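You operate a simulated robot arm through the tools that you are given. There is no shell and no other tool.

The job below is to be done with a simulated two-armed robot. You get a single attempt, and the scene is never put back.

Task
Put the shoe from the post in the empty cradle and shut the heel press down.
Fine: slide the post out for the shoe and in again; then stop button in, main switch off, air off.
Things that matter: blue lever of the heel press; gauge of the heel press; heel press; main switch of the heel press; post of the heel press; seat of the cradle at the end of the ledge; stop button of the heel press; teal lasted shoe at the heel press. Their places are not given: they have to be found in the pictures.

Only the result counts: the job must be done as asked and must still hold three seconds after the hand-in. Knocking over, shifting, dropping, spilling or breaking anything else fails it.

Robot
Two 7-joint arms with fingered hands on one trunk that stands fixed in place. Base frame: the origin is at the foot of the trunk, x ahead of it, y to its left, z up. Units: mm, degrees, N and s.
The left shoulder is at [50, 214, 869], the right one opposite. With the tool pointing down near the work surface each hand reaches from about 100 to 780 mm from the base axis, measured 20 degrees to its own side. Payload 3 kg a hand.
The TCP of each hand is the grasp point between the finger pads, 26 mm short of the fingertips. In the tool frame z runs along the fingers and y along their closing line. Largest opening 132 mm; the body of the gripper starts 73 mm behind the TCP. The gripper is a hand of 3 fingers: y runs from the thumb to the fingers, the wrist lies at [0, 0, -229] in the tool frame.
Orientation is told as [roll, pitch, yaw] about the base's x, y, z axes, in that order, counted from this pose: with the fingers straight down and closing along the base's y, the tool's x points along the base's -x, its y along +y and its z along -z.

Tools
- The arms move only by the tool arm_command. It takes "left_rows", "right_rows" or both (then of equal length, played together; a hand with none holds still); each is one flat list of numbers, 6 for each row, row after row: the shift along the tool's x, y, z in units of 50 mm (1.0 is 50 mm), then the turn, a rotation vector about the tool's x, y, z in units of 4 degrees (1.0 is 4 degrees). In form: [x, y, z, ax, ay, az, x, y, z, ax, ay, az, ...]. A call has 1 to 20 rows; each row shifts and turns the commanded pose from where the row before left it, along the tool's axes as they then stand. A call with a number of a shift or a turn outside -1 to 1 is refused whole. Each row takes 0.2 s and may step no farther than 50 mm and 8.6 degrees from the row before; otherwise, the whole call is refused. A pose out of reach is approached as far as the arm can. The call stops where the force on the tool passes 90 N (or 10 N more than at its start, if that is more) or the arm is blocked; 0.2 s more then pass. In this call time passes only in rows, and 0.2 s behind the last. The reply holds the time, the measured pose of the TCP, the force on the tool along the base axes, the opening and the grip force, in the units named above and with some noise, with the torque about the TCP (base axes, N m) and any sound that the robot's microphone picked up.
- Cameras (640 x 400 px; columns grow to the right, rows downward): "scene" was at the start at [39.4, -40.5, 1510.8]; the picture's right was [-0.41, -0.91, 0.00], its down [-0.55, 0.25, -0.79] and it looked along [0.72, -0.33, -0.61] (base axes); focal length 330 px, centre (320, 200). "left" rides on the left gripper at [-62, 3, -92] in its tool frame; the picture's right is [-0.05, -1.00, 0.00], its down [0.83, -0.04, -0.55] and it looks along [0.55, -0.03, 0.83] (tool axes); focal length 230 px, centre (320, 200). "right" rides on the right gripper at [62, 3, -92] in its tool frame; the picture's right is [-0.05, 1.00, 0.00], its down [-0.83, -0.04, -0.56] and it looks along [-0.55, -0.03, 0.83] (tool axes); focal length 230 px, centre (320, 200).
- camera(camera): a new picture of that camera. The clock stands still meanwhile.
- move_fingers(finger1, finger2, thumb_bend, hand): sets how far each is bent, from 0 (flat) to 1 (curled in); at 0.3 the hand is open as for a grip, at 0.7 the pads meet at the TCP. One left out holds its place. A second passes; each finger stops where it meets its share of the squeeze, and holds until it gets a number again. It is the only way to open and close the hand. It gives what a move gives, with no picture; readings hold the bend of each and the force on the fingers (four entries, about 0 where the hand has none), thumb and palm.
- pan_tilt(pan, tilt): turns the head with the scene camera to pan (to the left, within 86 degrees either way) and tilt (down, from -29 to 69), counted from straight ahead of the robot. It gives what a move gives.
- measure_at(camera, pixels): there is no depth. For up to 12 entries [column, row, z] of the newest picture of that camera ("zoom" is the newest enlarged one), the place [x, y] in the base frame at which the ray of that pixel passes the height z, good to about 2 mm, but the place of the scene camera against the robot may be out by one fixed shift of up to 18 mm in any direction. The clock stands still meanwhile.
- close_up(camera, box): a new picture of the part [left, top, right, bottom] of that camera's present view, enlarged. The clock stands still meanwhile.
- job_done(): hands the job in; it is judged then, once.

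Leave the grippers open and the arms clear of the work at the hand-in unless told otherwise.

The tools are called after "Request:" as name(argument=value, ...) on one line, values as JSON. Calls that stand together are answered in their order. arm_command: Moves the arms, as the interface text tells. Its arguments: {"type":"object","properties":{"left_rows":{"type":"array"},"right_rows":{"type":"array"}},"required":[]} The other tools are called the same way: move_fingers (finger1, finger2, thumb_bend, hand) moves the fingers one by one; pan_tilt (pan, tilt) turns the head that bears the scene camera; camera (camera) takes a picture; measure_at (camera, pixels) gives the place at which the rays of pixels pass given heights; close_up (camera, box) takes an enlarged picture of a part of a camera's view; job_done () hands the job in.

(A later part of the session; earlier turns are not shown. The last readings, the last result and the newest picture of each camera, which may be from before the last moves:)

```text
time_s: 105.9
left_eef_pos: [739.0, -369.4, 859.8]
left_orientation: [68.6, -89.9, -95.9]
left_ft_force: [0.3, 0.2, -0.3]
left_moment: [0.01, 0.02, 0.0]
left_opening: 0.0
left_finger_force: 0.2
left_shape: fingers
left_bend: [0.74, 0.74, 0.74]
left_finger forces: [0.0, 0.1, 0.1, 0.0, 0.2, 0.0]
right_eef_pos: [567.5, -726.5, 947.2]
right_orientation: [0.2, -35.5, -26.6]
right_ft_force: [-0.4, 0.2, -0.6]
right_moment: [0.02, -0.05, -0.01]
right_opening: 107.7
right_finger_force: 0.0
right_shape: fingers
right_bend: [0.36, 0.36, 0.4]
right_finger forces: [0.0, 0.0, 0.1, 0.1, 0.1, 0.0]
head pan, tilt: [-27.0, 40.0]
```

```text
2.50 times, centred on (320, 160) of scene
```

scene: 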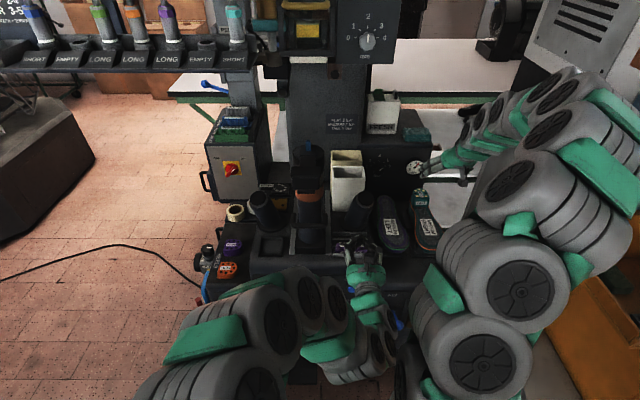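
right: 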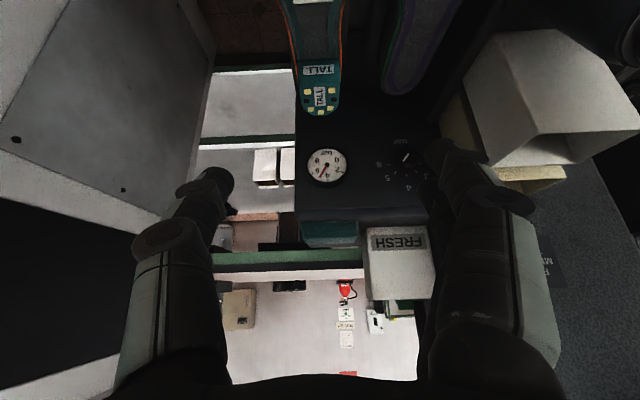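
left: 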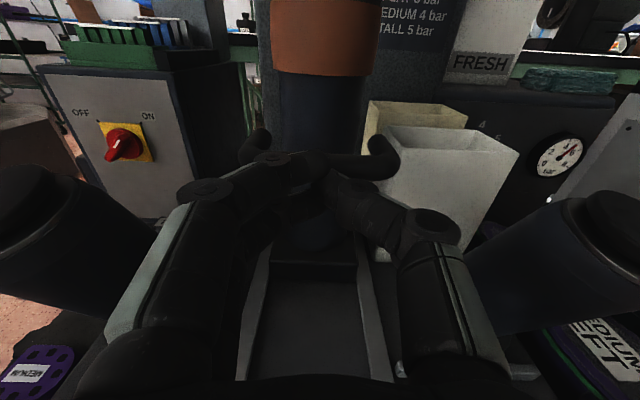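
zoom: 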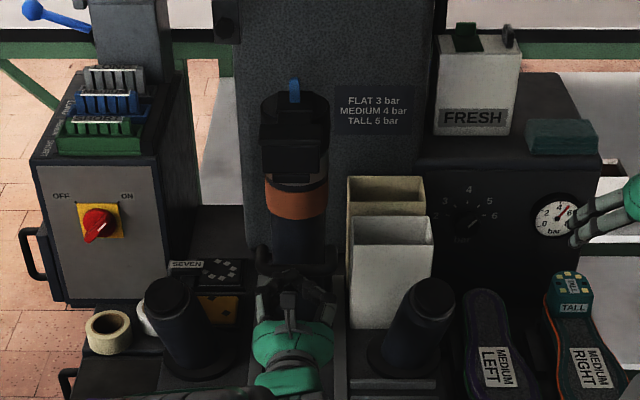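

The bar is now at scene row about 187, close to where it began (187.5). I push gently further to feel the stop.

Request:
arm_command(left_rows=[0, 0, 0.1, 0, 0, 0, 0, 0, 0.1, 0, 0, 0])

Request:
close_up(camera="scene", box=[240, 130, 400, 230])

```text
time_s: 106.5
left_eef_pos: [744.9, -374.6, 860.1]
left_orientation: [63.5, -89.9, -90.9]
left_ft_force: [-23.8, 6.5, 1.1]
left_moment: [-0.04, 0.0, -0.18]
left_opening: 0.1
left_finger_force: 15.6
left_shape: fingers
left_bend: [0.74, 0.74, 0.76]
left_finger forces: [0.0, 0.0, 0.0, 0.0, 32.0, 0.0]
right_eef_pos: [564.9, -727.9, 946.2]
right_orientation: [0.0, -35.5, -26.7]
right_ft_force: [-0.3, -0.3, -0.1]
right_moment: [-0.01, 0.0, 0.0]
right_opening: 107.8
right_finger_force: 0.1
right_shape: fingers
right_bend: [0.36, 0.36, 0.4]
right_finger forces: [0.0, 0.1, 0.1, 0.0, 0.0, 0.0]
head pan, tilt: [-27.0, 40.0]
```

```text
4.00 times, centred on (320, 180) of scene
```

zoom: 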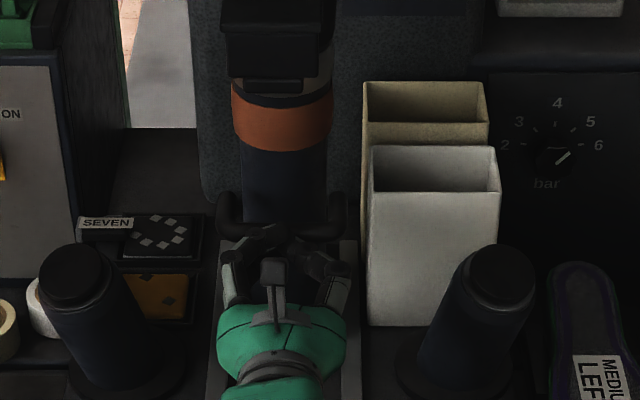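

The thumb meets 24–32 N: the post is at its inner stop, and bar and band are back at their first pixels. Now I withdraw the fist straight back, down to z=600, and across to stand in front of the stop button (L≈132), clear of the PEGS button.

Request:
arm_command(left_rows=[0, 0, -0.85, 0, 0, 0, 0, 0, -0.85, 0, 0, 0, 0, 0, -0.85, 0, 0, 0, 0, 0, -0.85, 0, 0, 0, 0, 0, -0.85, 0, 0, 0, 0.87, 0, 0, 0, 0, 0, 0.87, 0, 0, 0, 0, 0, 0.87, 0, 0, 0, 0, 0, 0.87, 0, 0, 0, 0, 0, 0.87, 0, 0, 0, 0, 0, 0.87, 0, 0, 0, 0, 0, 0, 0, -0.64, 0, 0, 0])

Request:
camera(camera="scene")

Request:
camera(camera="left")

```text
time_s: 109.1
left_eef_pos: [529.6, -262.1, 599.3]
left_orientation: [95.9, -89.9, -123.0]
left_ft_force: [-0.3, -0.5, 0.4]
left_moment: [-0.02, -0.01, 0.02]
left_opening: 0.1
left_finger_force: 0.1
left_shape: fingers
left_bend: [0.74, 0.74, 0.74]
left_finger forces: [0.1, 0.0, 0.1, 0.1, 0.0, 0.0]
right_eef_pos: [566.3, -728.3, 946.7]
right_orientation: [0.1, -35.5, -26.7]
right_ft_force: [0.1, 0.0, -0.9]
right_moment: [0.0, 0.05, 0.0]
right_opening: 107.7
right_finger_force: 0.1
right_shape: fingers
right_bend: [0.36, 0.36, 0.4]
right_finger forces: [0.0, 0.0, 0.0, 0.0, 0.0, 0.0]
head pan, tilt: [-27.0, 40.0]
```

```text
taken
```

scene: 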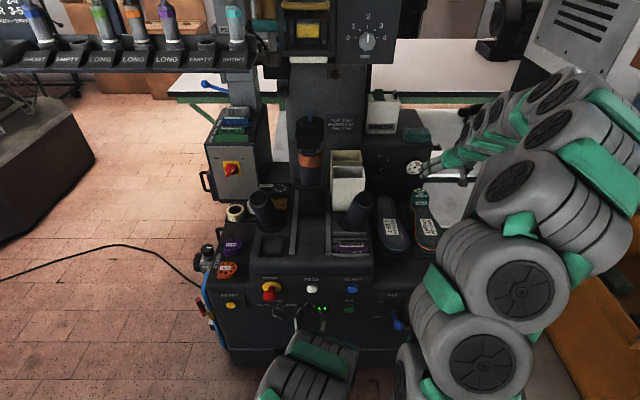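

```text
taken
```

left: 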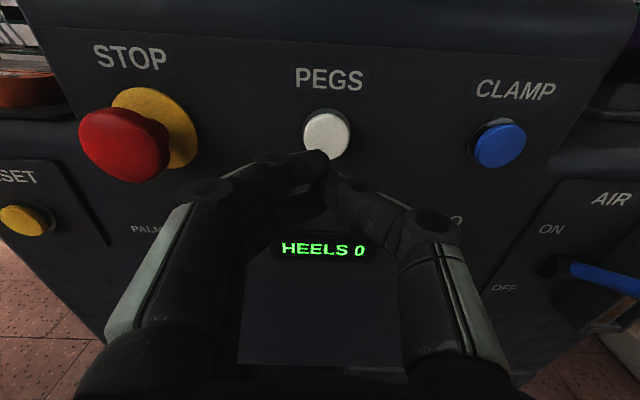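

The panel is clear in the left camera: STOP cap at (123,145), PEGS at (327,133), the display, and the blue lever at the right. I measure the stop cap from here.

Request:
measure_at(camera="left", pixels=[[123, 145, 600], [123, 145, 610], [123, 145, 590], [327, 133, 600], [327, 133, 610], [160, 125, 600], [600, 278, 510], [555, 265, 480]])

Request:
close_up(camera="scene", box=[240, 100, 400, 220])

```text
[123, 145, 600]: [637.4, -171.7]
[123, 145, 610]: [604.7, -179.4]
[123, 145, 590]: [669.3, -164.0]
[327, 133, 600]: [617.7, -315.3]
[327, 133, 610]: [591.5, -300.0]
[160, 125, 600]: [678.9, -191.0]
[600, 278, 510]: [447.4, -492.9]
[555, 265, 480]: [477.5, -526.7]
```

```text
3.33 times, centred on (320, 160) of scene
```

zoom: 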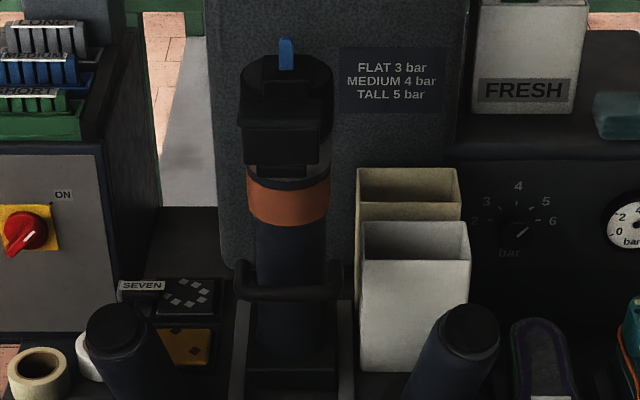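

The left-camera ray passes the same point: stop cap ≈ F 638, L 132, z 602. I move the fist 124 mm left, still about 17 mm in front of the cap.

Request:
arm_command(left_rows=[-0.02, 0.827, 0, 0, 0, 0, -0.02, 0.827, 0, 0, 0, 0, -0.02, 0.827, 0, 0, 0, 0])

Request:
camera(camera="left")

Request:
close_up(camera="scene", box=[200, 240, 360, 340])

```text
time_s: 109.9
left_eef_pos: [587.3, -149.6, 604.7]
left_orientation: [94.9, -90.0, -122.0]
left_ft_force: [-0.4, -0.5, -0.2]
left_moment: [-0.03, -0.01, 0.01]
left_opening: 0.0
left_finger_force: 0.1
left_shape: fingers
left_bend: [0.74, 0.74, 0.74]
left_finger forces: [0.0, 0.0, 0.0, 0.0, 0.0, 0.0]
right_eef_pos: [565.9, -727.9, 946.7]
right_orientation: [0.1, -35.4, -26.7]
right_ft_force: [-1.0, -0.3, -0.7]
right_moment: [0.03, -0.03, 0.03]
right_opening: 108.3
right_finger_force: 0.0
right_shape: fingers
right_bend: [0.36, 0.36, 0.4]
right_finger forces: [0.1, 0.0, 0.0, 0.0, 0.1, 0.0]
head pan, tilt: [-27.0, 40.0]
```

```text
taken
```

left: 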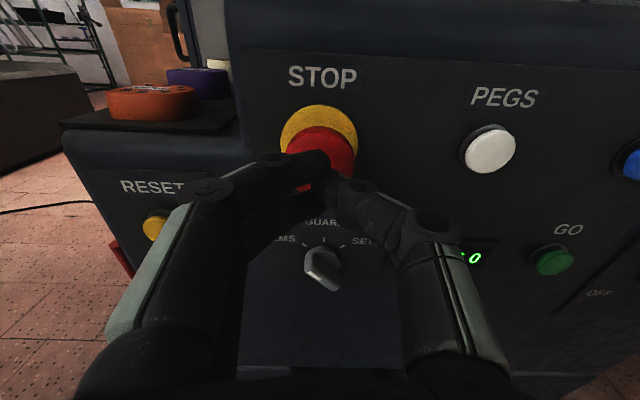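

```text
4.00 times, centred on (280, 290) of scene
```

zoom: 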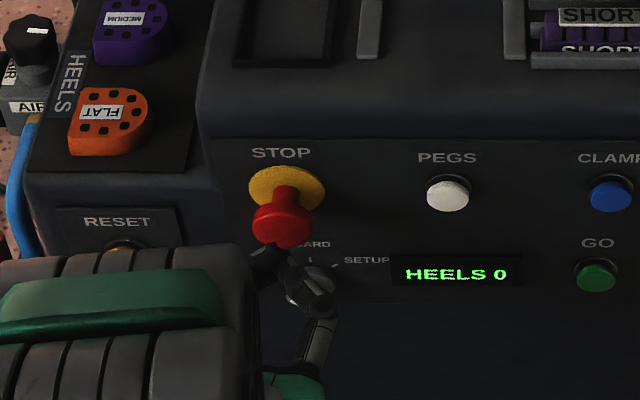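

The cap is centred in front of the fist (column 323). I press forward in 5 mm steps.

Request:
arm_command(left_rows=[0, 0, 0.1, 0, 0, 0, 0, 0, 0.1, 0, 0, 0, 0, 0, 0.1, 0, 0, 0, 0, 0, 0.1, 0, 0, 0, 0, 0, 0.1, 0, 0, 0])

Request:
camera(camera="left")

Request:
close_up(camera="scene", box=[200, 240, 360, 340])

```text
time_s: 111.1
left_eef_pos: [609.2, -163.9, 604.3]
left_orientation: [110.9, -89.8, -138.1]
left_ft_force: [0.5, 0.2, -0.9]
left_moment: [0.03, 0.02, -0.02]
left_opening: 0.0
left_finger_force: 0.1
left_shape: fingers
left_bend: [0.74, 0.74, 0.74]
left_finger forces: [0.1, 0.0, 0.0, 0.1, 0.0, 0.0]
right_eef_pos: [565.6, -728.8, 947.6]
right_orientation: [0.2, -35.5, -26.5]
right_ft_force: [0.0, -0.4, -0.4]
right_moment: [-0.05, -0.01, -0.02]
right_opening: 107.8
right_finger_force: 0.0
right_shape: fingers
right_bend: [0.36, 0.36, 0.4]
right_finger forces: [0.1, 0.0, 0.0, 0.0, 0.1, 0.0]
head pan, tilt: [-27.0, 40.0]
heard: click
```

```text
taken
```

left: 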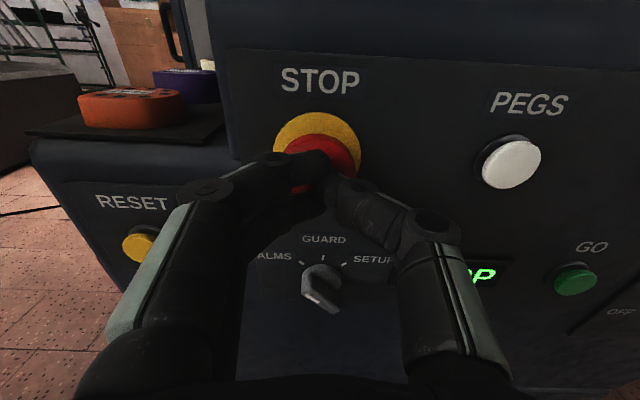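

```text
4.00 times, centred on (280, 290) of scene
```

zoom: 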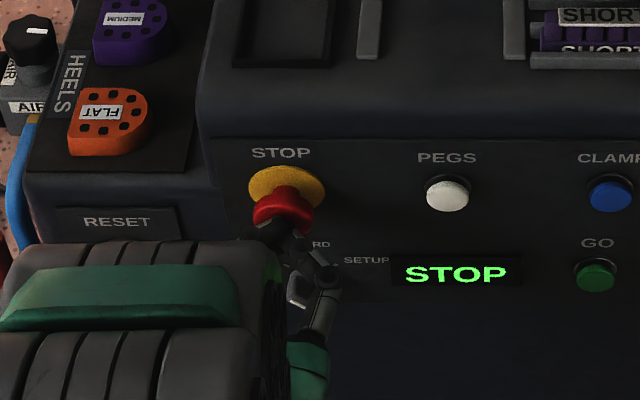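

A click was heard and the display now reads STOP: the button is in. I withdraw the left hand the way it came: back, right, up, then pitch it down.

Request:
arm_command(left_rows=[0, 0, -0.6, 0, 0, 0, 0, -0.84, 0, 0, 0, 0, 0, -0.84, 0, 0, 0, 0, 0, -0.84, 0, 0, 0, 0, 0, 0, 0.5, 0, 0, 0, -0.86, 0, 0, 0, 0, 0, -0.86, 0, 0, 0, 0, 0, -0.86, 0, 0, 0, 0, 0, -0.86, 0, 0, 0, 0, 0, -0.86, 0, 0, 0, 0, 0, -0.86, 0, 0, 0, 0, 0, 0, 0, 0, 0, 1, 0, 0, 0, 0, 0, 1, 0, 0, 0, 0, 0, 1, 0, 0, 0, 0, 0, 1, 0, 0, 0, 0, 0, 1, 0, 0, 0, 0, 0, 1, 0, 0, 0, 0, 0, 1, 0, 0, 0, 0, 0, 1, 0])

Request:
camera(camera="scene")

Request:
close_up(camera="scene", box=[200, 240, 360, 340])

```text
time_s: 115.1
left_eef_pos: [545.7, -273.8, 861.1]
left_orientation: [0.1, -58.0, -27.2]
left_ft_force: [0.1, 0.0, -0.1]
left_moment: [0.0, -0.04, 0.0]
left_opening: 0.1
left_finger_force: 0.0
left_shape: fingers
left_bend: [0.74, 0.74, 0.74]
left_finger forces: [0.0, 0.0, 0.0, 0.1, 0.0, 0.1]
right_eef_pos: [566.1, -728.5, 946.7]
right_orientation: [0.1, -35.5, -26.5]
right_ft_force: [0.1, -0.3, -0.2]
right_moment: [0.01, 0.0, 0.05]
right_opening: 107.9
right_finger_force: 0.0
right_shape: fingers
right_bend: [0.36, 0.36, 0.4]
right_finger forces: [0.1, 0.1, 0.1, 0.0, 0.1, 0.0]
head pan, tilt: [-27.0, 40.0]
```

```text
taken
```

scene: 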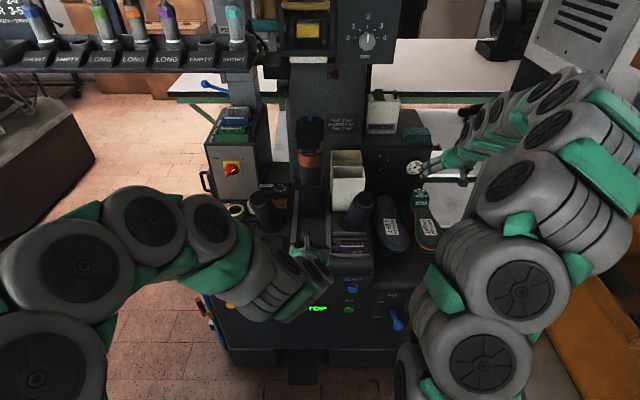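

```text
4.00 times, centred on (280, 290) of scene
```

zoom: 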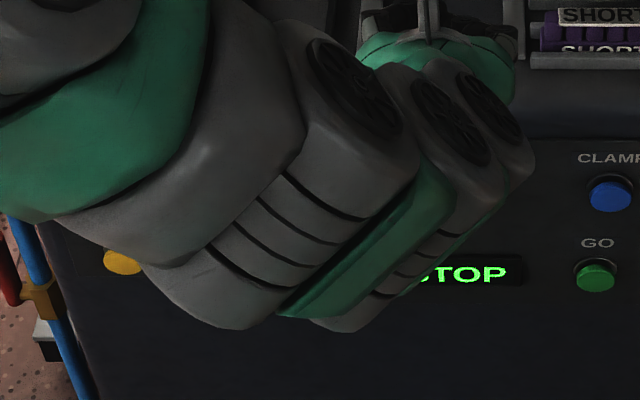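

STOP stays shown. Next is the main switch, which only the right arm reaches. I first bring the left arm back to its own side: up, left, then tool down.

Request:
arm_command(left_rows=[-0.79, 0, -0.495, 0, 0, 0, -0.79, 0, -0.495, 0, 0, 0, -0.79, 0, -0.495, 0, 0, 0, 0, 0, 0, 0, 1, 0, 0, 0, 0, 0, 1, 0, 0, 0, 0, 0, 1, 0, 0, 0.975, 0, 0, 0, 0, 0, 0.975, 0, 0, 0, 0, 0, 0.975, 0, 0, 0, 0, 0, 0.975, 0, 0, 0, 0, 0, 0, 0, 0, 1, 0, 0, 0, 0, 0, 1, 0, 0, 0, 0, 0, 1, 0, 0, 0, 0, 0, 1, 0, 0, 0, 0, 0, 1, 0, 0, 0, 0, 0, 1, 0])

Request:
camera(camera="scene")

```text
time_s: 118.5
left_eef_pos: [634.3, -99.2, 1000.4]
left_orientation: [0.0, -21.9, -27.1]
left_ft_force: [0.6, 0.4, 0.5]
left_moment: [-0.01, -0.02, 0.01]
left_opening: 0.2
left_finger_force: 0.1
left_shape: fingers
left_bend: [0.74, 0.74, 0.74]
left_finger forces: [0.1, 0.0, 0.0, 0.1, 0.1, 0.0]
right_eef_pos: [566.0, -727.4, 947.1]
right_orientation: [0.1, -35.6, -26.7]
right_ft_force: [0.3, -0.4, -0.3]
right_moment: [0.0, 0.01, 0.0]
right_opening: 107.6
right_finger_force: 0.1
right_shape: fingers
right_bend: [0.36, 0.36, 0.4]
right_finger forces: [0.1, 0.0, 0.0, 0.1, 0.0, 0.1]
head pan, tilt: [-27.0, 40.0]
```

```text
taken
```

scene: 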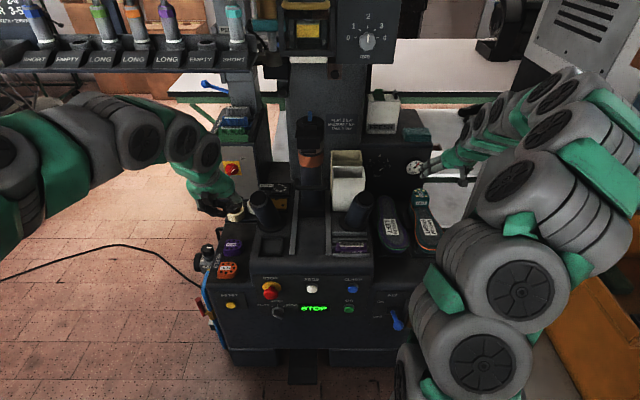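

The display still shows STOP and the scene is undisturbed. I bring the left arm to its parking place up and to the left.

Request:
arm_command(left_rows=[0, 0, 0, 0, 1, 0, 0, 0, 0, 0, 1, 0, 0, 0, 0, 0, 1, 0, 0, 0, 0, 0, 1, 0, 0, 0, 0, 0, 1, 0, 0, 0, 0, 0, 0.5, 0, 0.566, 0.421, -0.629, 0, 0, 0, 0.566, 0.421, -0.629, 0, 0, 0, 0.566, 0.421, -0.629, 0, 0, 0, 0.566, 0.421, -0.629, 0, 0, 0, 0.566, 0.421, -0.629, 0, 0, 0, 0.566, 0.421, -0.629, 0, 0, 0, 0.566, 0.421, -0.629, 0, 0, 0], right_rows=[0, 0, -0.7, 0, 0, 0, 0, 0, -0.7, 0, 0, 0, 0, 0, -0.7, 0, 0, 0, 0, 0, -0.7, 0, 0, 0, 0, 0, -0.7, 0, 0, 0, 0, 0, -0.7, 0, 0, 0, 0, 0, 0, 0, 0, 0, 0, 0, 0, 0, 0, 0, 0, 0, 0, 0, 0, 0, 0, 0, 0, 0, 0, 0, 0, 0, 0, 0, 0, 0, 0, 0, 0, 0, 0, 0, 0, 0, 0, 0, 0, 0])

Request:
camera(camera="scene")

```text
time_s: 121.3
left_eef_pos: [524.4, 123.6, 1224.0]
left_orientation: [0.2, 0.0, -27.1]
left_ft_force: [-0.2, -0.8, 0.8]
left_moment: [0.07, -0.05, 0.01]
left_opening: 0.0
left_finger_force: 0.1
left_shape: fingers
left_bend: [0.74, 0.74, 0.74]
left_finger forces: [0.0, 0.1, 0.0, 0.1, 0.0, 0.0]
right_eef_pos: [453.7, -674.5, 1119.2]
right_orientation: [0.2, -35.5, -26.6]
right_ft_force: [-0.6, -1.3, -0.5]
right_moment: [0.06, -0.07, 0.04]
right_opening: 107.8
right_finger_force: 0.0
right_shape: fingers
right_bend: [0.36, 0.36, 0.4]
right_finger forces: [0.0, 0.1, 0.0, 0.0, 0.1, 0.0]
head pan, tilt: [-27.0, 40.0]
```

```text
taken
```

scene: 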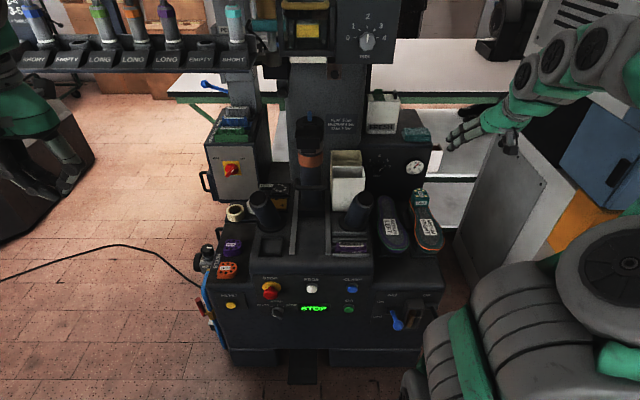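

The view is clear: shoe in the cradle, post in, STOP shown. I carry the right hand across in front of the machine to the left side (L≈+246) at z≈1080.

Request:
arm_command(right_rows=[0.95, 0, -0.19, 0, 0, 0, 0.95, 0, -0.19, 0, 0, 0, 0, 0.98, 0, 0, 0, 0, 0, 0.98, 0, 0, 0, 0, 0, 0.98, 0, 0, 0, 0, 0, 0.98, 0, 0, 0, 0, 0, 0.98, 0, 0, 0, 0, 0, 0.98, 0, 0, 0, 0, 0, 0.98, 0, 0, 0, 0, 0, 0.98, 0, 0, 0, 0, 0, 0.98, 0, 0, 0, 0, 0, 0.98, 0, 0, 0, 0, 0, 0.98, 0, 0, 0, 0, 0, 0.98, 0, 0, 0, 0, 0, 0.98, 0, 0, 0, 0])

Request:
camera(camera="scene")

Request:
camera(camera="right")

```text
time_s: 124.5
left_eef_pos: [522.9, 123.7, 1224.1]
left_orientation: [0.1, 0.0, -27.1]
left_ft_force: [-0.1, 0.1, -0.1]
left_moment: [0.02, -0.01, 0.0]
left_opening: 0.1
left_finger_force: 0.2
left_shape: fingers
left_bend: [0.74, 0.74, 0.74]
left_finger forces: [0.0, 0.1, 0.1, 0.0, 0.1, 0.1]
right_eef_pos: [662.9, -64.3, 1081.5]
right_orientation: [0.1, -35.5, -26.7]
right_ft_force: [0.4, -0.6, 0.6]
right_moment: [0.03, 0.01, -0.02]
right_opening: 108.1
right_finger_force: 0.0
right_shape: fingers
right_bend: [0.36, 0.36, 0.4]
right_finger forces: [0.0, 0.0, 0.0, 0.1, 0.0, 0.1]
head pan, tilt: [-27.0, 40.0]
```

```text
taken
```

scene: 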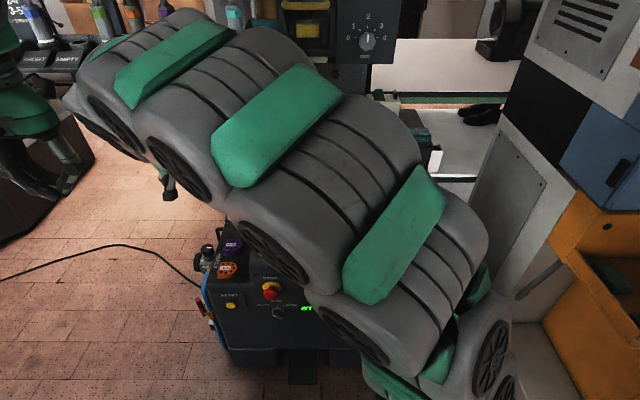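

```text
taken
```

right: 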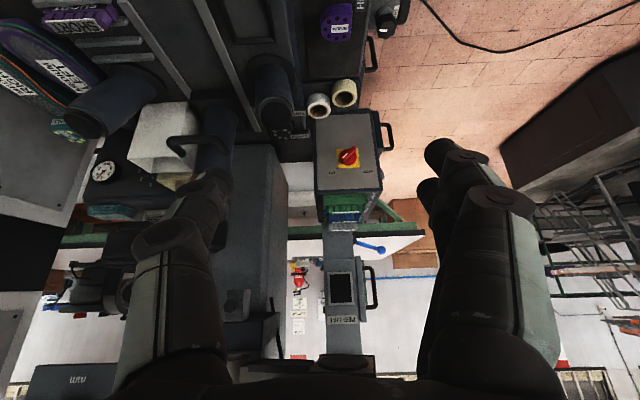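

I move 100 mm further in and pitch the hand to about −80°.

Request:
arm_command(right_rows=[-0.814, 0, 0.581, 0, 0, 0, -0.814, 0, 0.581, 0, 0, 0, 0, 0, 0, 0, -1, 0, 0, 0, 0, 0, -1, 0, 0, 0, 0, 0, -1, 0, 0, 0, 0, 0, -1, 0, 0, 0, 0, 0, -1, 0, 0, 0, 0, 0, -1, 0, 0, 0, 0, 0, -1, 0, 0, 0, 0, 0, -1, 0, 0, 0, 0, 0, -1, 0, 0, 0, 0, 0, -1, 0, 0, 0, 0, 0, -1, 0])

Request:
camera(camera="right")

```text
time_s: 127.3
left_eef_pos: [524.2, 122.4, 1223.4]
left_orientation: [0.1, 0.0, -27.1]
left_ft_force: [0.7, -0.8, -0.5]
left_moment: [-0.02, -0.03, 0.02]
left_opening: 0.0
left_finger_force: 0.1
left_shape: fingers
left_bend: [0.74, 0.74, 0.74]
left_finger forces: [0.0, 0.0, 0.1, 0.0, 0.0, 0.0]
right_eef_pos: [750.6, -109.9, 1080.4]
right_orientation: [0.1, -79.5, -26.6]
right_ft_force: [0.1, 0.0, 0.0]
right_moment: [0.0, -0.01, -0.03]
right_opening: 107.7
right_finger_force: 0.0
right_shape: fingers
right_bend: [0.36, 0.36, 0.4]
right_finger forces: [0.0, 0.0, 0.1, 0.1, 0.0, 0.1]
head pan, tilt: [-27.0, 40.0]
```

```text
taken
```

right: 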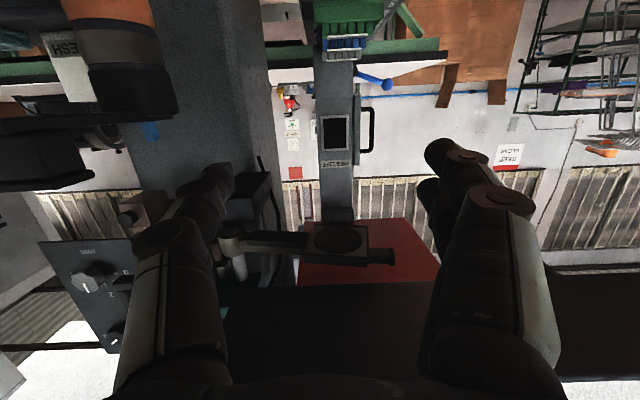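

Now I turn the yaw to about −3° for reach and approach the switch to about (951,−100,900).

Request:
arm_command(right_rows=[0, 0, 0, -0.966, 0, -0.179, 0, 0, 0, -0.966, 0, -0.179, 0, 0, 0, -0.966, 0, -0.179, 0, 0, 0, -0.966, 0, -0.179, 0, 0, 0, -0.966, 0, -0.179, 0, 0, 0, -0.966, 0, -0.179, 0.469, 0.068, 0.762, 0, 0, 0, 0.469, 0.068, 0.762, 0, 0, 0, 0.469, 0.068, 0.762, 0, 0, 0, 0.469, 0.068, 0.762, 0, 0, 0, 0.469, 0.068, 0.762, 0, 0, 0, 0.469, 0.068, 0.762, 0, 0, 0])

Request:
camera(camera="right")

Request:
camera(camera="scene")

```text
time_s: 129.9
left_eef_pos: [524.2, 123.9, 1224.1]
left_orientation: [0.1, 0.0, -27.0]
left_ft_force: [-0.1, -0.4, -0.4]
left_moment: [0.01, 0.0, -0.02]
left_opening: 0.1
left_finger_force: 0.0
left_shape: fingers
left_bend: [0.74, 0.74, 0.74]
left_finger forces: [0.0, 0.1, 0.0, 0.0, 0.0, 0.0]
right_eef_pos: [961.3, -131.4, 920.6]
right_orientation: [-3.3, -81.7, -7.1]
right_ft_force: [-0.3, 0.4, 0.3]
right_moment: [-0.02, -0.01, -0.05]
right_opening: 107.9
right_finger_force: 0.1
right_shape: fingers
right_bend: [0.36, 0.36, 0.4]
right_finger forces: [0.1, 0.0, 0.0, 0.1, 0.0, 0.1]
right hand out of reach, approached as far as the arm can: row 3, 5
head pan, tilt: [-27.0, 40.0]
```

```text
taken
```

right: 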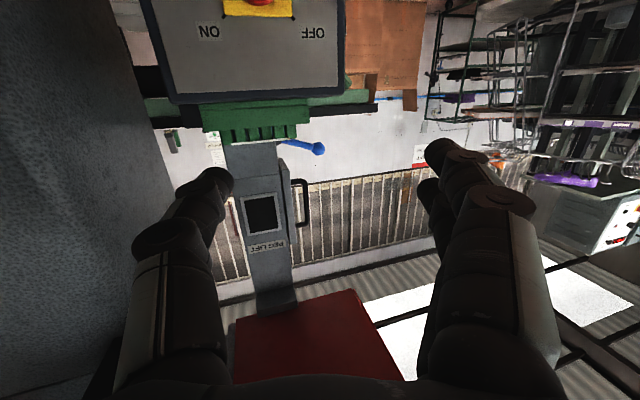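

```text
taken
```

scene: 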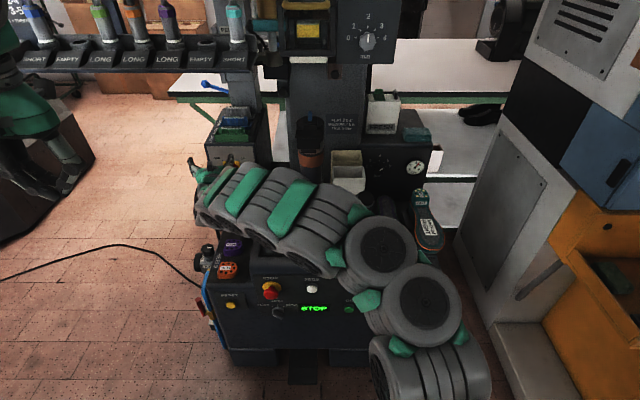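

The hand stopped at (961,−131,921) with a slight yaw limit; nothing was touched. Before going closer I check how high the tape rolls below stand, since the camera hangs under the hand.

Request:
measure_at(camera="scene", pixels=[[236, 208, 660], [236, 208, 700], [236, 208, 740], [236, 221, 640], [236, 221, 680], [262, 195, 800], [262, 195, 840]])

Request:
close_up(camera="right", box=[130, 0, 370, 130])

```text
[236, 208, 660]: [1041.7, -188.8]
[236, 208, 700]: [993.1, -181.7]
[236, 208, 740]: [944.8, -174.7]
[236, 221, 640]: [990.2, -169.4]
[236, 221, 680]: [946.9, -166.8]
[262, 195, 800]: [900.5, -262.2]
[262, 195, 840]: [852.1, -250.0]
```

```text
2.67 times, centred on (250, 65) of right
```

zoom: 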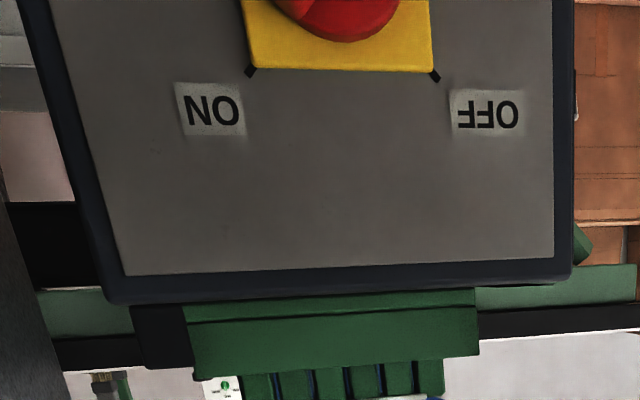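

The tape tops are below about z 700, so there is about 50 mm to spare. I move to a point 75 mm in front of the knob.

Request:
arm_command(right_rows=[0.59, -0.239, 0.453, 0, 0, 0, 0.59, -0.239, 0.453, 0, 0, 0, 0.59, -0.239, 0.453, 0, 0, 0, 0.59, -0.239, 0.453, 0, 0, 0])

Request:
camera(camera="right")

Request:
close_up(camera="scene", box=[180, 120, 340, 240])

```text
time_s: 130.9
left_eef_pos: [523.9, 123.0, 1223.3]
left_orientation: [0.1, 0.0, -27.0]
left_ft_force: [0.6, 0.4, -0.5]
left_moment: [0.03, -0.03, 0.04]
left_opening: 0.0
left_finger_force: 0.1
left_shape: fingers
left_bend: [0.74, 0.74, 0.74]
left_finger forces: [0.0, 0.0, 0.0, 0.1, 0.0, 0.0]
right_eef_pos: [1025.1, -192.2, 792.2]
right_orientation: [-3.1, -81.7, -7.3]
right_ft_force: [-0.4, 0.7, -0.4]
right_moment: [0.04, 0.02, 0.0]
right_opening: 108.2
right_finger_force: 0.1
right_shape: fingers
right_bend: [0.36, 0.36, 0.4]
right_finger forces: [0.0, 0.0, 0.0, 0.0, 0.0, 0.1]
head pan, tilt: [-27.0, 40.0]
```

```text
taken
```

right: 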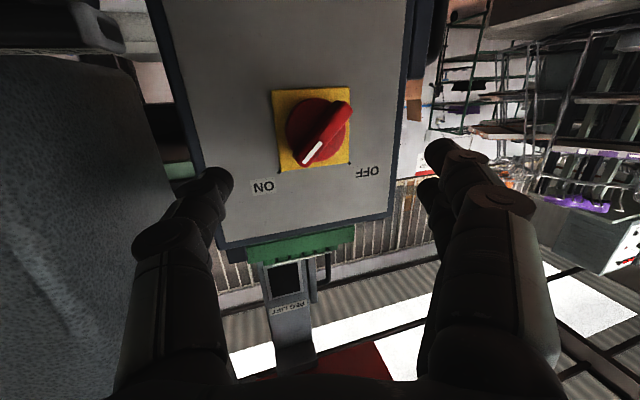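

```text
3.33 times, centred on (260, 180) of scene
```

zoom: 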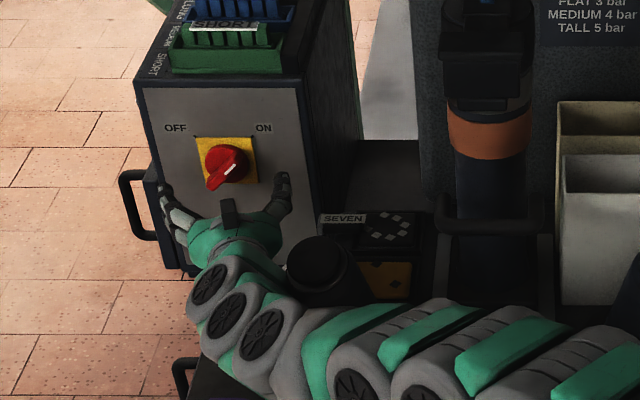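

The knob is right ahead: disc at (314,128), bar from (308,160) to (345,105). I measure plate centre and bar centre in both cameras for depth.

Request:
close_up(camera="right", box=[240, 70, 400, 190])

Request:
measure_at(camera="right", pixels=[[314, 128, 770], [314, 128, 790], [327, 132, 770], [327, 132, 790], [308, 160, 790], [308, 160, 800], [345, 105, 760], [345, 105, 770]])

Request:
measure_at(camera="scene", pixels=[[231.8, 168, 770], [231.8, 168, 790], [232.4, 171.6, 770], [232.4, 171.6, 790]])

```text
3.33 times, centred on (320, 130) of right
```

zoom: 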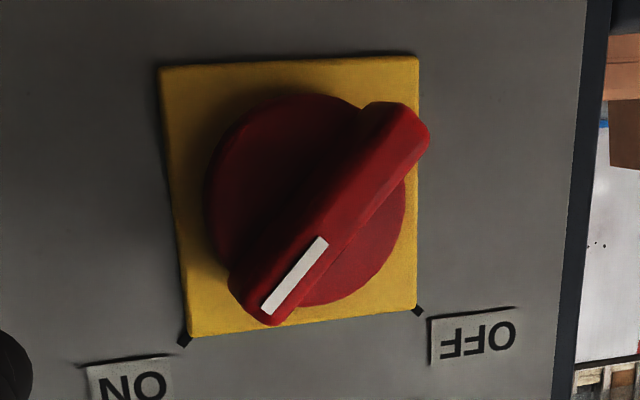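

```text
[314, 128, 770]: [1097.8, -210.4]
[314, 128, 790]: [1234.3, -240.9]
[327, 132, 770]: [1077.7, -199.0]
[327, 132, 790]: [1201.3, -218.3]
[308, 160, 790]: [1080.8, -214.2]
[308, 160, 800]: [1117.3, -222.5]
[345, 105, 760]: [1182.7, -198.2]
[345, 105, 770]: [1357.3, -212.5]
```

```text
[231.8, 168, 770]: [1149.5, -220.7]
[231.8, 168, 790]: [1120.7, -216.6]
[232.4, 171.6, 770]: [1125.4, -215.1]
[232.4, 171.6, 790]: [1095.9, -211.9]
```

The bar front is at F≈1069.5, L≈320.5, z≈773 and stands 27 mm off the plate; it is about 54 mm long and 13 mm wide. I advance 57 mm along the tool so that the tips pass the bar by about 8 mm, which also tests reach.

Request:
arm_command(right_rows=[0.038, 0.013, 0.285, 0, 0, 0, 0.038, 0.013, 0.285, 0, 0, 0, 0.038, 0.013, 0.285, 0, 0, 0, 0.038, 0.013, 0.285, 0, 0, 0])

Request:
camera(camera="right")

Request:
close_up(camera="scene", box=[190, 130, 286, 210])

```text
time_s: 131.9
left_eef_pos: [523.5, 124.5, 1222.7]
left_orientation: [0.0, 0.0, -27.0]
left_ft_force: [0.4, -0.4, 0.8]
left_moment: [-0.01, 0.05, -0.02]
left_opening: 0.1
left_finger_force: 0.2
left_shape: fingers
left_bend: [0.74, 0.74, 0.74]
left_finger forces: [0.0, 0.1, 0.1, 0.0, 0.0, 0.1]
right_eef_pos: [1076.7, -194.3, 775.1]
right_orientation: [-3.1, -81.7, -6.8]
right_ft_force: [0.8, -0.2, 0.3]
right_moment: [0.0, -0.01, 0.02]
right_opening: 108.3
right_finger_force: 0.1
right_shape: fingers
right_bend: [0.36, 0.36, 0.4]
right_finger forces: [0.0, 0.1, 0.0, 0.0, 0.0, 0.1]
head pan, tilt: [-27.0, 40.0]
```

```text
taken
```

right: 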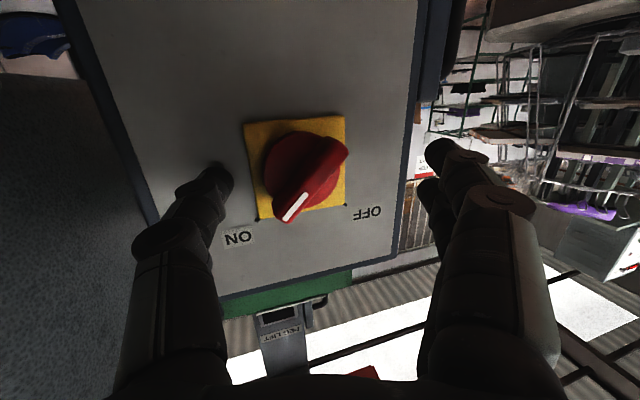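

```text
5.00 times, centred on (238, 170) of scene
```

zoom: 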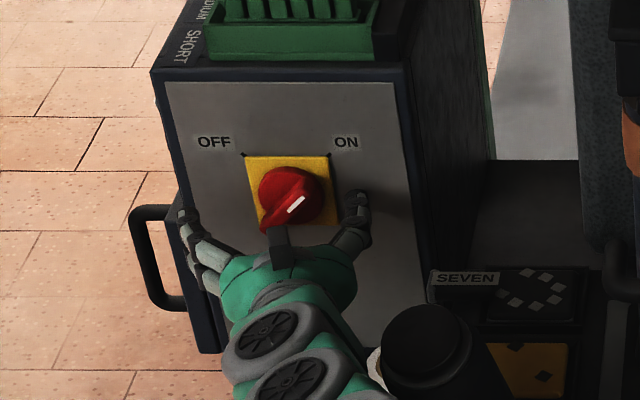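

Reached without strain. The bar centre projects at (313,182), nearly on the tool axis. I go 4 mm further and 4 mm to the thumb side, then close on the bar.

Request:
arm_command(right_rows=[0, -0.08, 0.09, 0, 0, 0])

Request:
move_fingers(hand="right", finger1=0.6, finger2=0.6, thumb_bend=0.6)

Request:
camera(camera="right")

```text
time_s: 132.3
left_eef_pos: [523.2, 125.1, 1223.0]
left_orientation: [0.0, -0.1, -26.8]
left_ft_force: [1.1, 0.0, -0.2]
left_moment: [0.02, 0.0, -0.02]
left_opening: 0.1
left_finger_force: 0.1
left_shape: fingers
left_bend: [0.74, 0.74, 0.74]
left_finger forces: [0.0, 0.0, 0.0, 0.0, 0.0, 0.1]
right_eef_pos: [1080.1, -193.0, 774.1]
right_orientation: [-2.8, -81.7, -6.9]
right_ft_force: [-0.1, -0.3, -1.0]
right_moment: [-0.03, -0.03, -0.02]
right_opening: 108.3
right_finger_force: 0.0
right_shape: fingers
right_bend: [0.36, 0.36, 0.4]
right_finger forces: [0.0, 0.0, 0.1, 0.0, 0.0, 0.0]
head pan, tilt: [-27.0, 40.0]
```

```text
time_s: 133.3
left_eef_pos: [522.7, 125.5, 1223.3]
left_orientation: [0.1, 0.1, -26.8]
left_ft_force: [-0.8, 0.4, -0.4]
left_moment: [-0.01, 0.0, -0.01]
left_opening: 0.1
left_finger_force: 0.1
left_shape: fingers
left_bend: [0.74, 0.74, 0.74]
left_finger forces: [0.0, 0.1, 0.1, 0.0, 0.0, 0.1]
right_eef_pos: [1080.5, -193.3, 775.1]
right_orientation: [-3.1, -81.6, -6.7]
right_ft_force: [-1.1, 0.6, -0.5]
right_moment: [0.02, -0.04, 0.03]
right_opening: 38.0
right_finger_force: 0.3
right_shape: fingers
right_bend: [0.59, 0.6, 0.59]
right_finger forces: [0.5, 0.0, 0.1, 0.0, 0.8, 0.0]
head pan, tilt: [-27.0, 40.0]
```

```text
taken
```

right: 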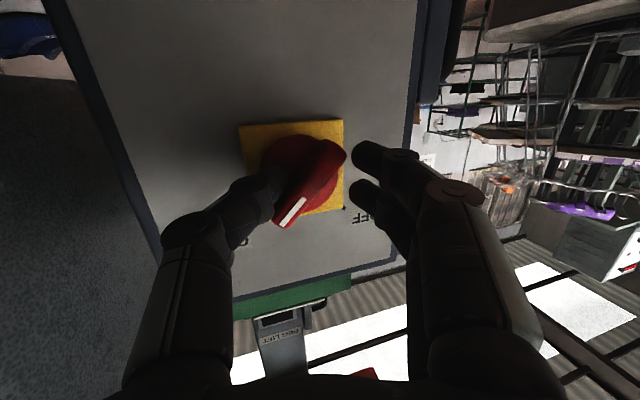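

The finger (row 155) and thumb (row 188) are about to meet opposite ends of the bar, which turns it the right way. I close further.

Request:
move_fingers(hand="right", finger1=0.72, finger2=0.72, thumb_bend=0.72)

Request:
camera(camera="right")

Request:
close_up(camera="scene", box=[190, 130, 286, 210])

```text
time_s: 134.3
left_eef_pos: [522.4, 126.1, 1222.8]
left_orientation: [0.2, 0.0, -26.9]
left_ft_force: [-0.3, 0.2, 0.1]
left_moment: [-0.01, 0.0, -0.02]
left_opening: 0.1
left_finger_force: 0.0
left_shape: fingers
left_bend: [0.74, 0.74, 0.74]
left_finger forces: [0.0, 0.1, 0.0, 0.0, 0.1, 0.0]
right_eef_pos: [1080.1, -193.1, 774.3]
right_orientation: [-3.1, -81.6, -6.7]
right_ft_force: [-3.3, -8.5, 1.1]
right_moment: [0.0, -0.06, -0.21]
right_opening: 21.7
right_finger_force: 7.5
right_shape: fingers
right_bend: [0.69, 0.72, 0.66]
right_finger forces: [3.9, 0.3, 0.0, 0.0, 10.7, 0.0]
head pan, tilt: [-27.0, 40.0]
```

```text
taken
```

right: 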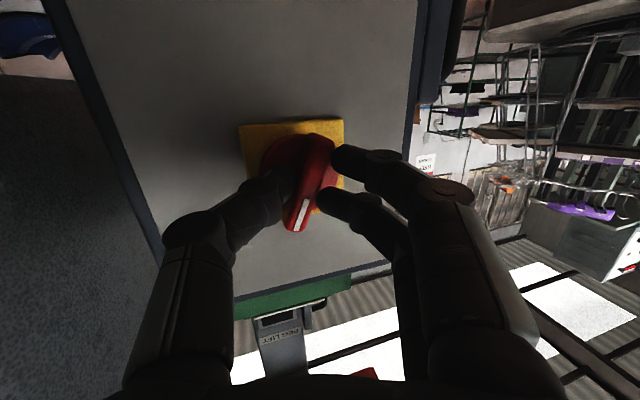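

```text
5.00 times, centred on (238, 170) of scene
```

zoom: 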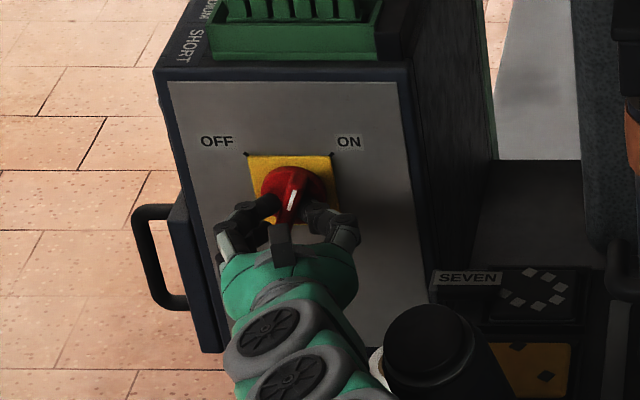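

The bar is turning: the white mark now points nearly straight up. I hold it a little firmer on the finger side and rotate the hand anticlockwise (negative about tool z) by 40°.

Request:
move_fingers(hand="right", finger1=0.78, finger2=0.78, thumb_bend=0.72)

Request:
arm_command(right_rows=[0, 0, 0, 0, 0, -1, 0, 0, 0, 0, 0, -1, 0, 0, 0, 0, 0, -1, 0, 0, 0, 0, 0, -1, 0, 0, 0, 0, 0, -1, 0, 0, 0, 0, 0, -1, 0, 0, 0, 0, 0, -1, 0, 0, 0, 0, 0, -1, 0, 0, 0, 0, 0, -1, 0, 0, 0, 0, 0, -1])

Request:
camera(camera="right")

Request:
close_up(camera="scene", box=[190, 130, 286, 210])

```text
time_s: 135.3
left_eef_pos: [523.7, 126.4, 1223.7]
left_orientation: [0.1, 0.0, -27.0]
left_ft_force: [0.5, -1.1, 0.0]
left_moment: [-0.01, 0.0, -0.01]
left_opening: 0.1
left_finger_force: 0.1
left_shape: fingers
left_bend: [0.74, 0.74, 0.74]
left_finger forces: [0.0, 0.1, 0.1, 0.0, 0.0, 0.0]
right_eef_pos: [1081.7, -192.3, 775.6]
right_orientation: [-3.1, -81.6, -6.7]
right_ft_force: [1.1, -0.5, -1.5]
right_moment: [0.05, 0.03, -0.15]
right_opening: 19.6
right_finger_force: 12.1
right_shape: fingers
right_bend: [0.72, 0.75, 0.66]
right_finger forces: [7.3, 4.9, 0.0, 0.1, 12.9, 0.0]
head pan, tilt: [-27.0, 40.0]
```

```text
time_s: 137.5
left_eef_pos: [524.5, 125.6, 1222.1]
left_orientation: [0.1, 0.0, -26.9]
left_ft_force: [-0.1, -0.9, 0.0]
left_moment: [0.01, 0.0, -0.04]
left_opening: 0.1
left_finger_force: 0.1
left_shape: fingers
left_bend: [0.74, 0.74, 0.74]
left_finger forces: [0.0, 0.0, 0.0, 0.0, 0.0, 0.0]
right_eef_pos: [1081.2, -193.0, 773.0]
right_orientation: [-77.0, -48.8, 70.4]
right_ft_force: [-14.9, -14.0, -10.4]
right_moment: [0.14, 0.06, -0.58]
right_opening: 16.5
right_finger_force: 16.2
right_shape: fingers
right_bend: [0.74, 0.76, 0.67]
right_finger forces: [5.5, 6.2, 0.0, 0.0, 19.9, 0.1]
head pan, tilt: [-27.0, 40.0]
```

```text
taken
```

right: 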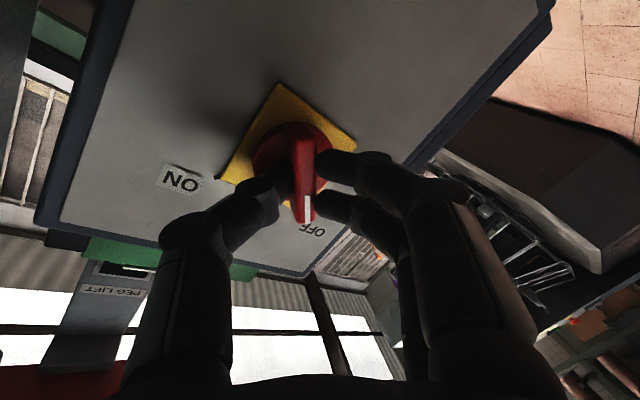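

```text
5.00 times, centred on (238, 170) of scene
```

zoom: 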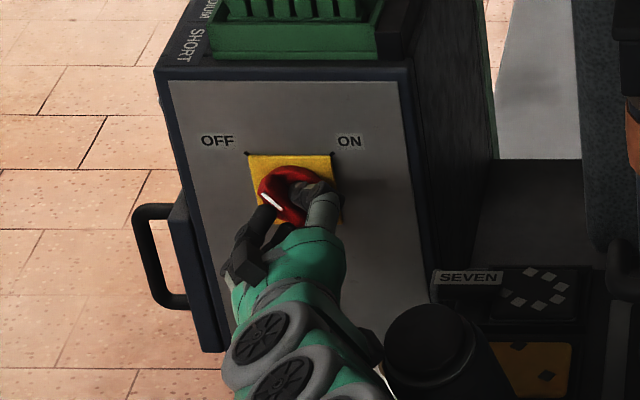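

The white mark now points almost at the OFF label. I turn a further 12° to make sure it latches.

Request:
arm_command(right_rows=[0, 0, 0, 0, 0, -1, 0, 0, 0, 0, 0, -1, 0, 0, 0, 0, 0, -1])

Request:
camera(camera="right")

Request:
close_up(camera="scene", box=[190, 130, 286, 210])

Request:
close_up(camera="scene", box=[220, 270, 380, 350])

```text
time_s: 138.3
left_eef_pos: [524.4, 125.8, 1223.4]
left_orientation: [0.1, 0.0, -26.9]
left_ft_force: [0.4, -0.4, -0.5]
left_moment: [0.01, 0.0, -0.02]
left_opening: 0.2
left_finger_force: 0.0
left_shape: fingers
left_bend: [0.74, 0.74, 0.74]
left_finger forces: [0.1, 0.0, 0.0, 0.0, 0.0, 0.0]
right_eef_pos: [1082.8, -194.1, 773.8]
right_orientation: [-79.4, -37.1, 73.7]
right_ft_force: [-16.5, -11.5, -11.7]
right_moment: [0.19, 0.0, -0.49]
right_opening: 16.9
right_finger_force: 17.0
right_shape: fingers
right_bend: [0.74, 0.76, 0.67]
right_finger forces: [7.6, 7.6, 0.0, 0.1, 18.2, 0.1]
head pan, tilt: [-27.0, 40.0]
```

```text
taken
```

right: 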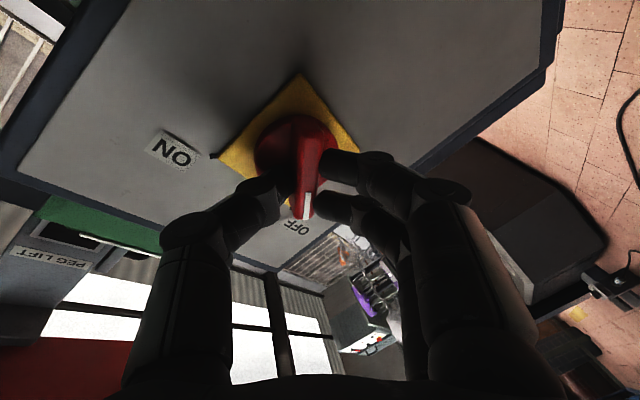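

```text
5.00 times, centred on (238, 170) of scene
```

zoom: 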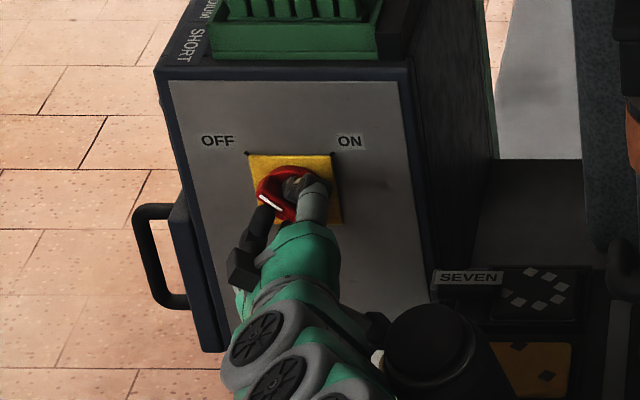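

```text
4.00 times, centred on (300, 310) of scene
```

zoom: 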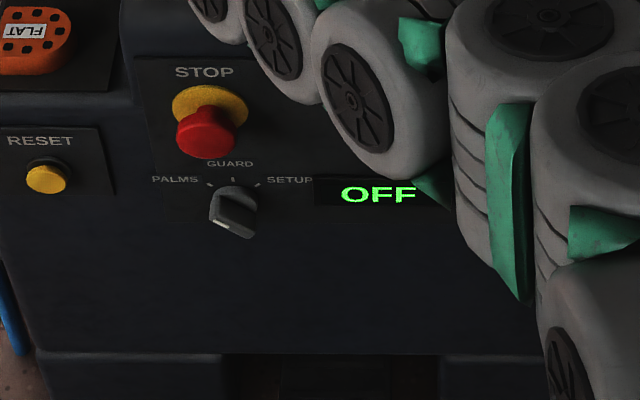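

The display now reads OFF, so the main switch has turned. I open the fingers to let go of the bar.

Request:
move_fingers(hand="right", finger1=0.45, finger2=0.45, thumb_bend=0.45)

Request:
camera(camera="right")

Request:
close_up(camera="scene", box=[190, 130, 286, 210])

```text
time_s: 139.3
left_eef_pos: [523.0, 125.9, 1222.5]
left_orientation: [0.1, 0.0, -26.7]
left_ft_force: [0.0, 0.1, -0.3]
left_moment: [0.02, 0.03, 0.0]
left_opening: 0.0
left_finger_force: 0.1
left_shape: fingers
left_bend: [0.74, 0.74, 0.74]
left_finger forces: [0.0, 0.0, 0.0, 0.0, 0.1, 0.0]
right_eef_pos: [1084.5, -194.5, 780.7]
right_orientation: [-80.1, -37.1, 74.3]
right_ft_force: [-0.1, -0.3, -0.1]
right_moment: [-0.01, -0.03, -0.01]
right_opening: 83.0
right_finger_force: 0.5
right_shape: fingers
right_bend: [0.45, 0.45, 0.45]
right_finger forces: [0.0, 0.0, 0.0, 0.1, 1.0, 0.0]
head pan, tilt: [-27.0, 40.0]
```

```text
taken
```

right: 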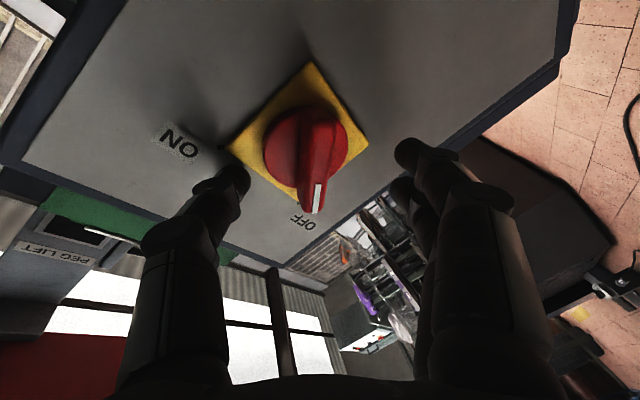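

```text
5.00 times, centred on (238, 170) of scene
```

zoom: 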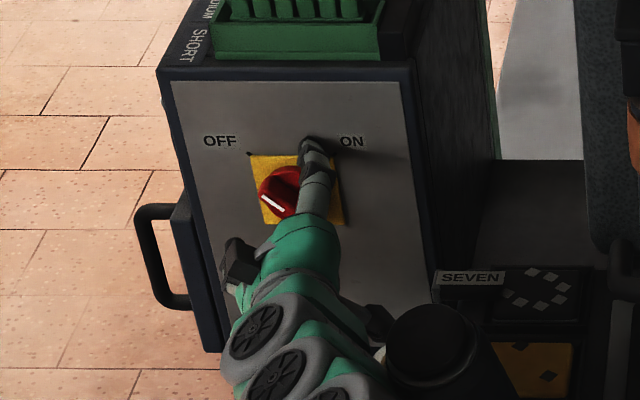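

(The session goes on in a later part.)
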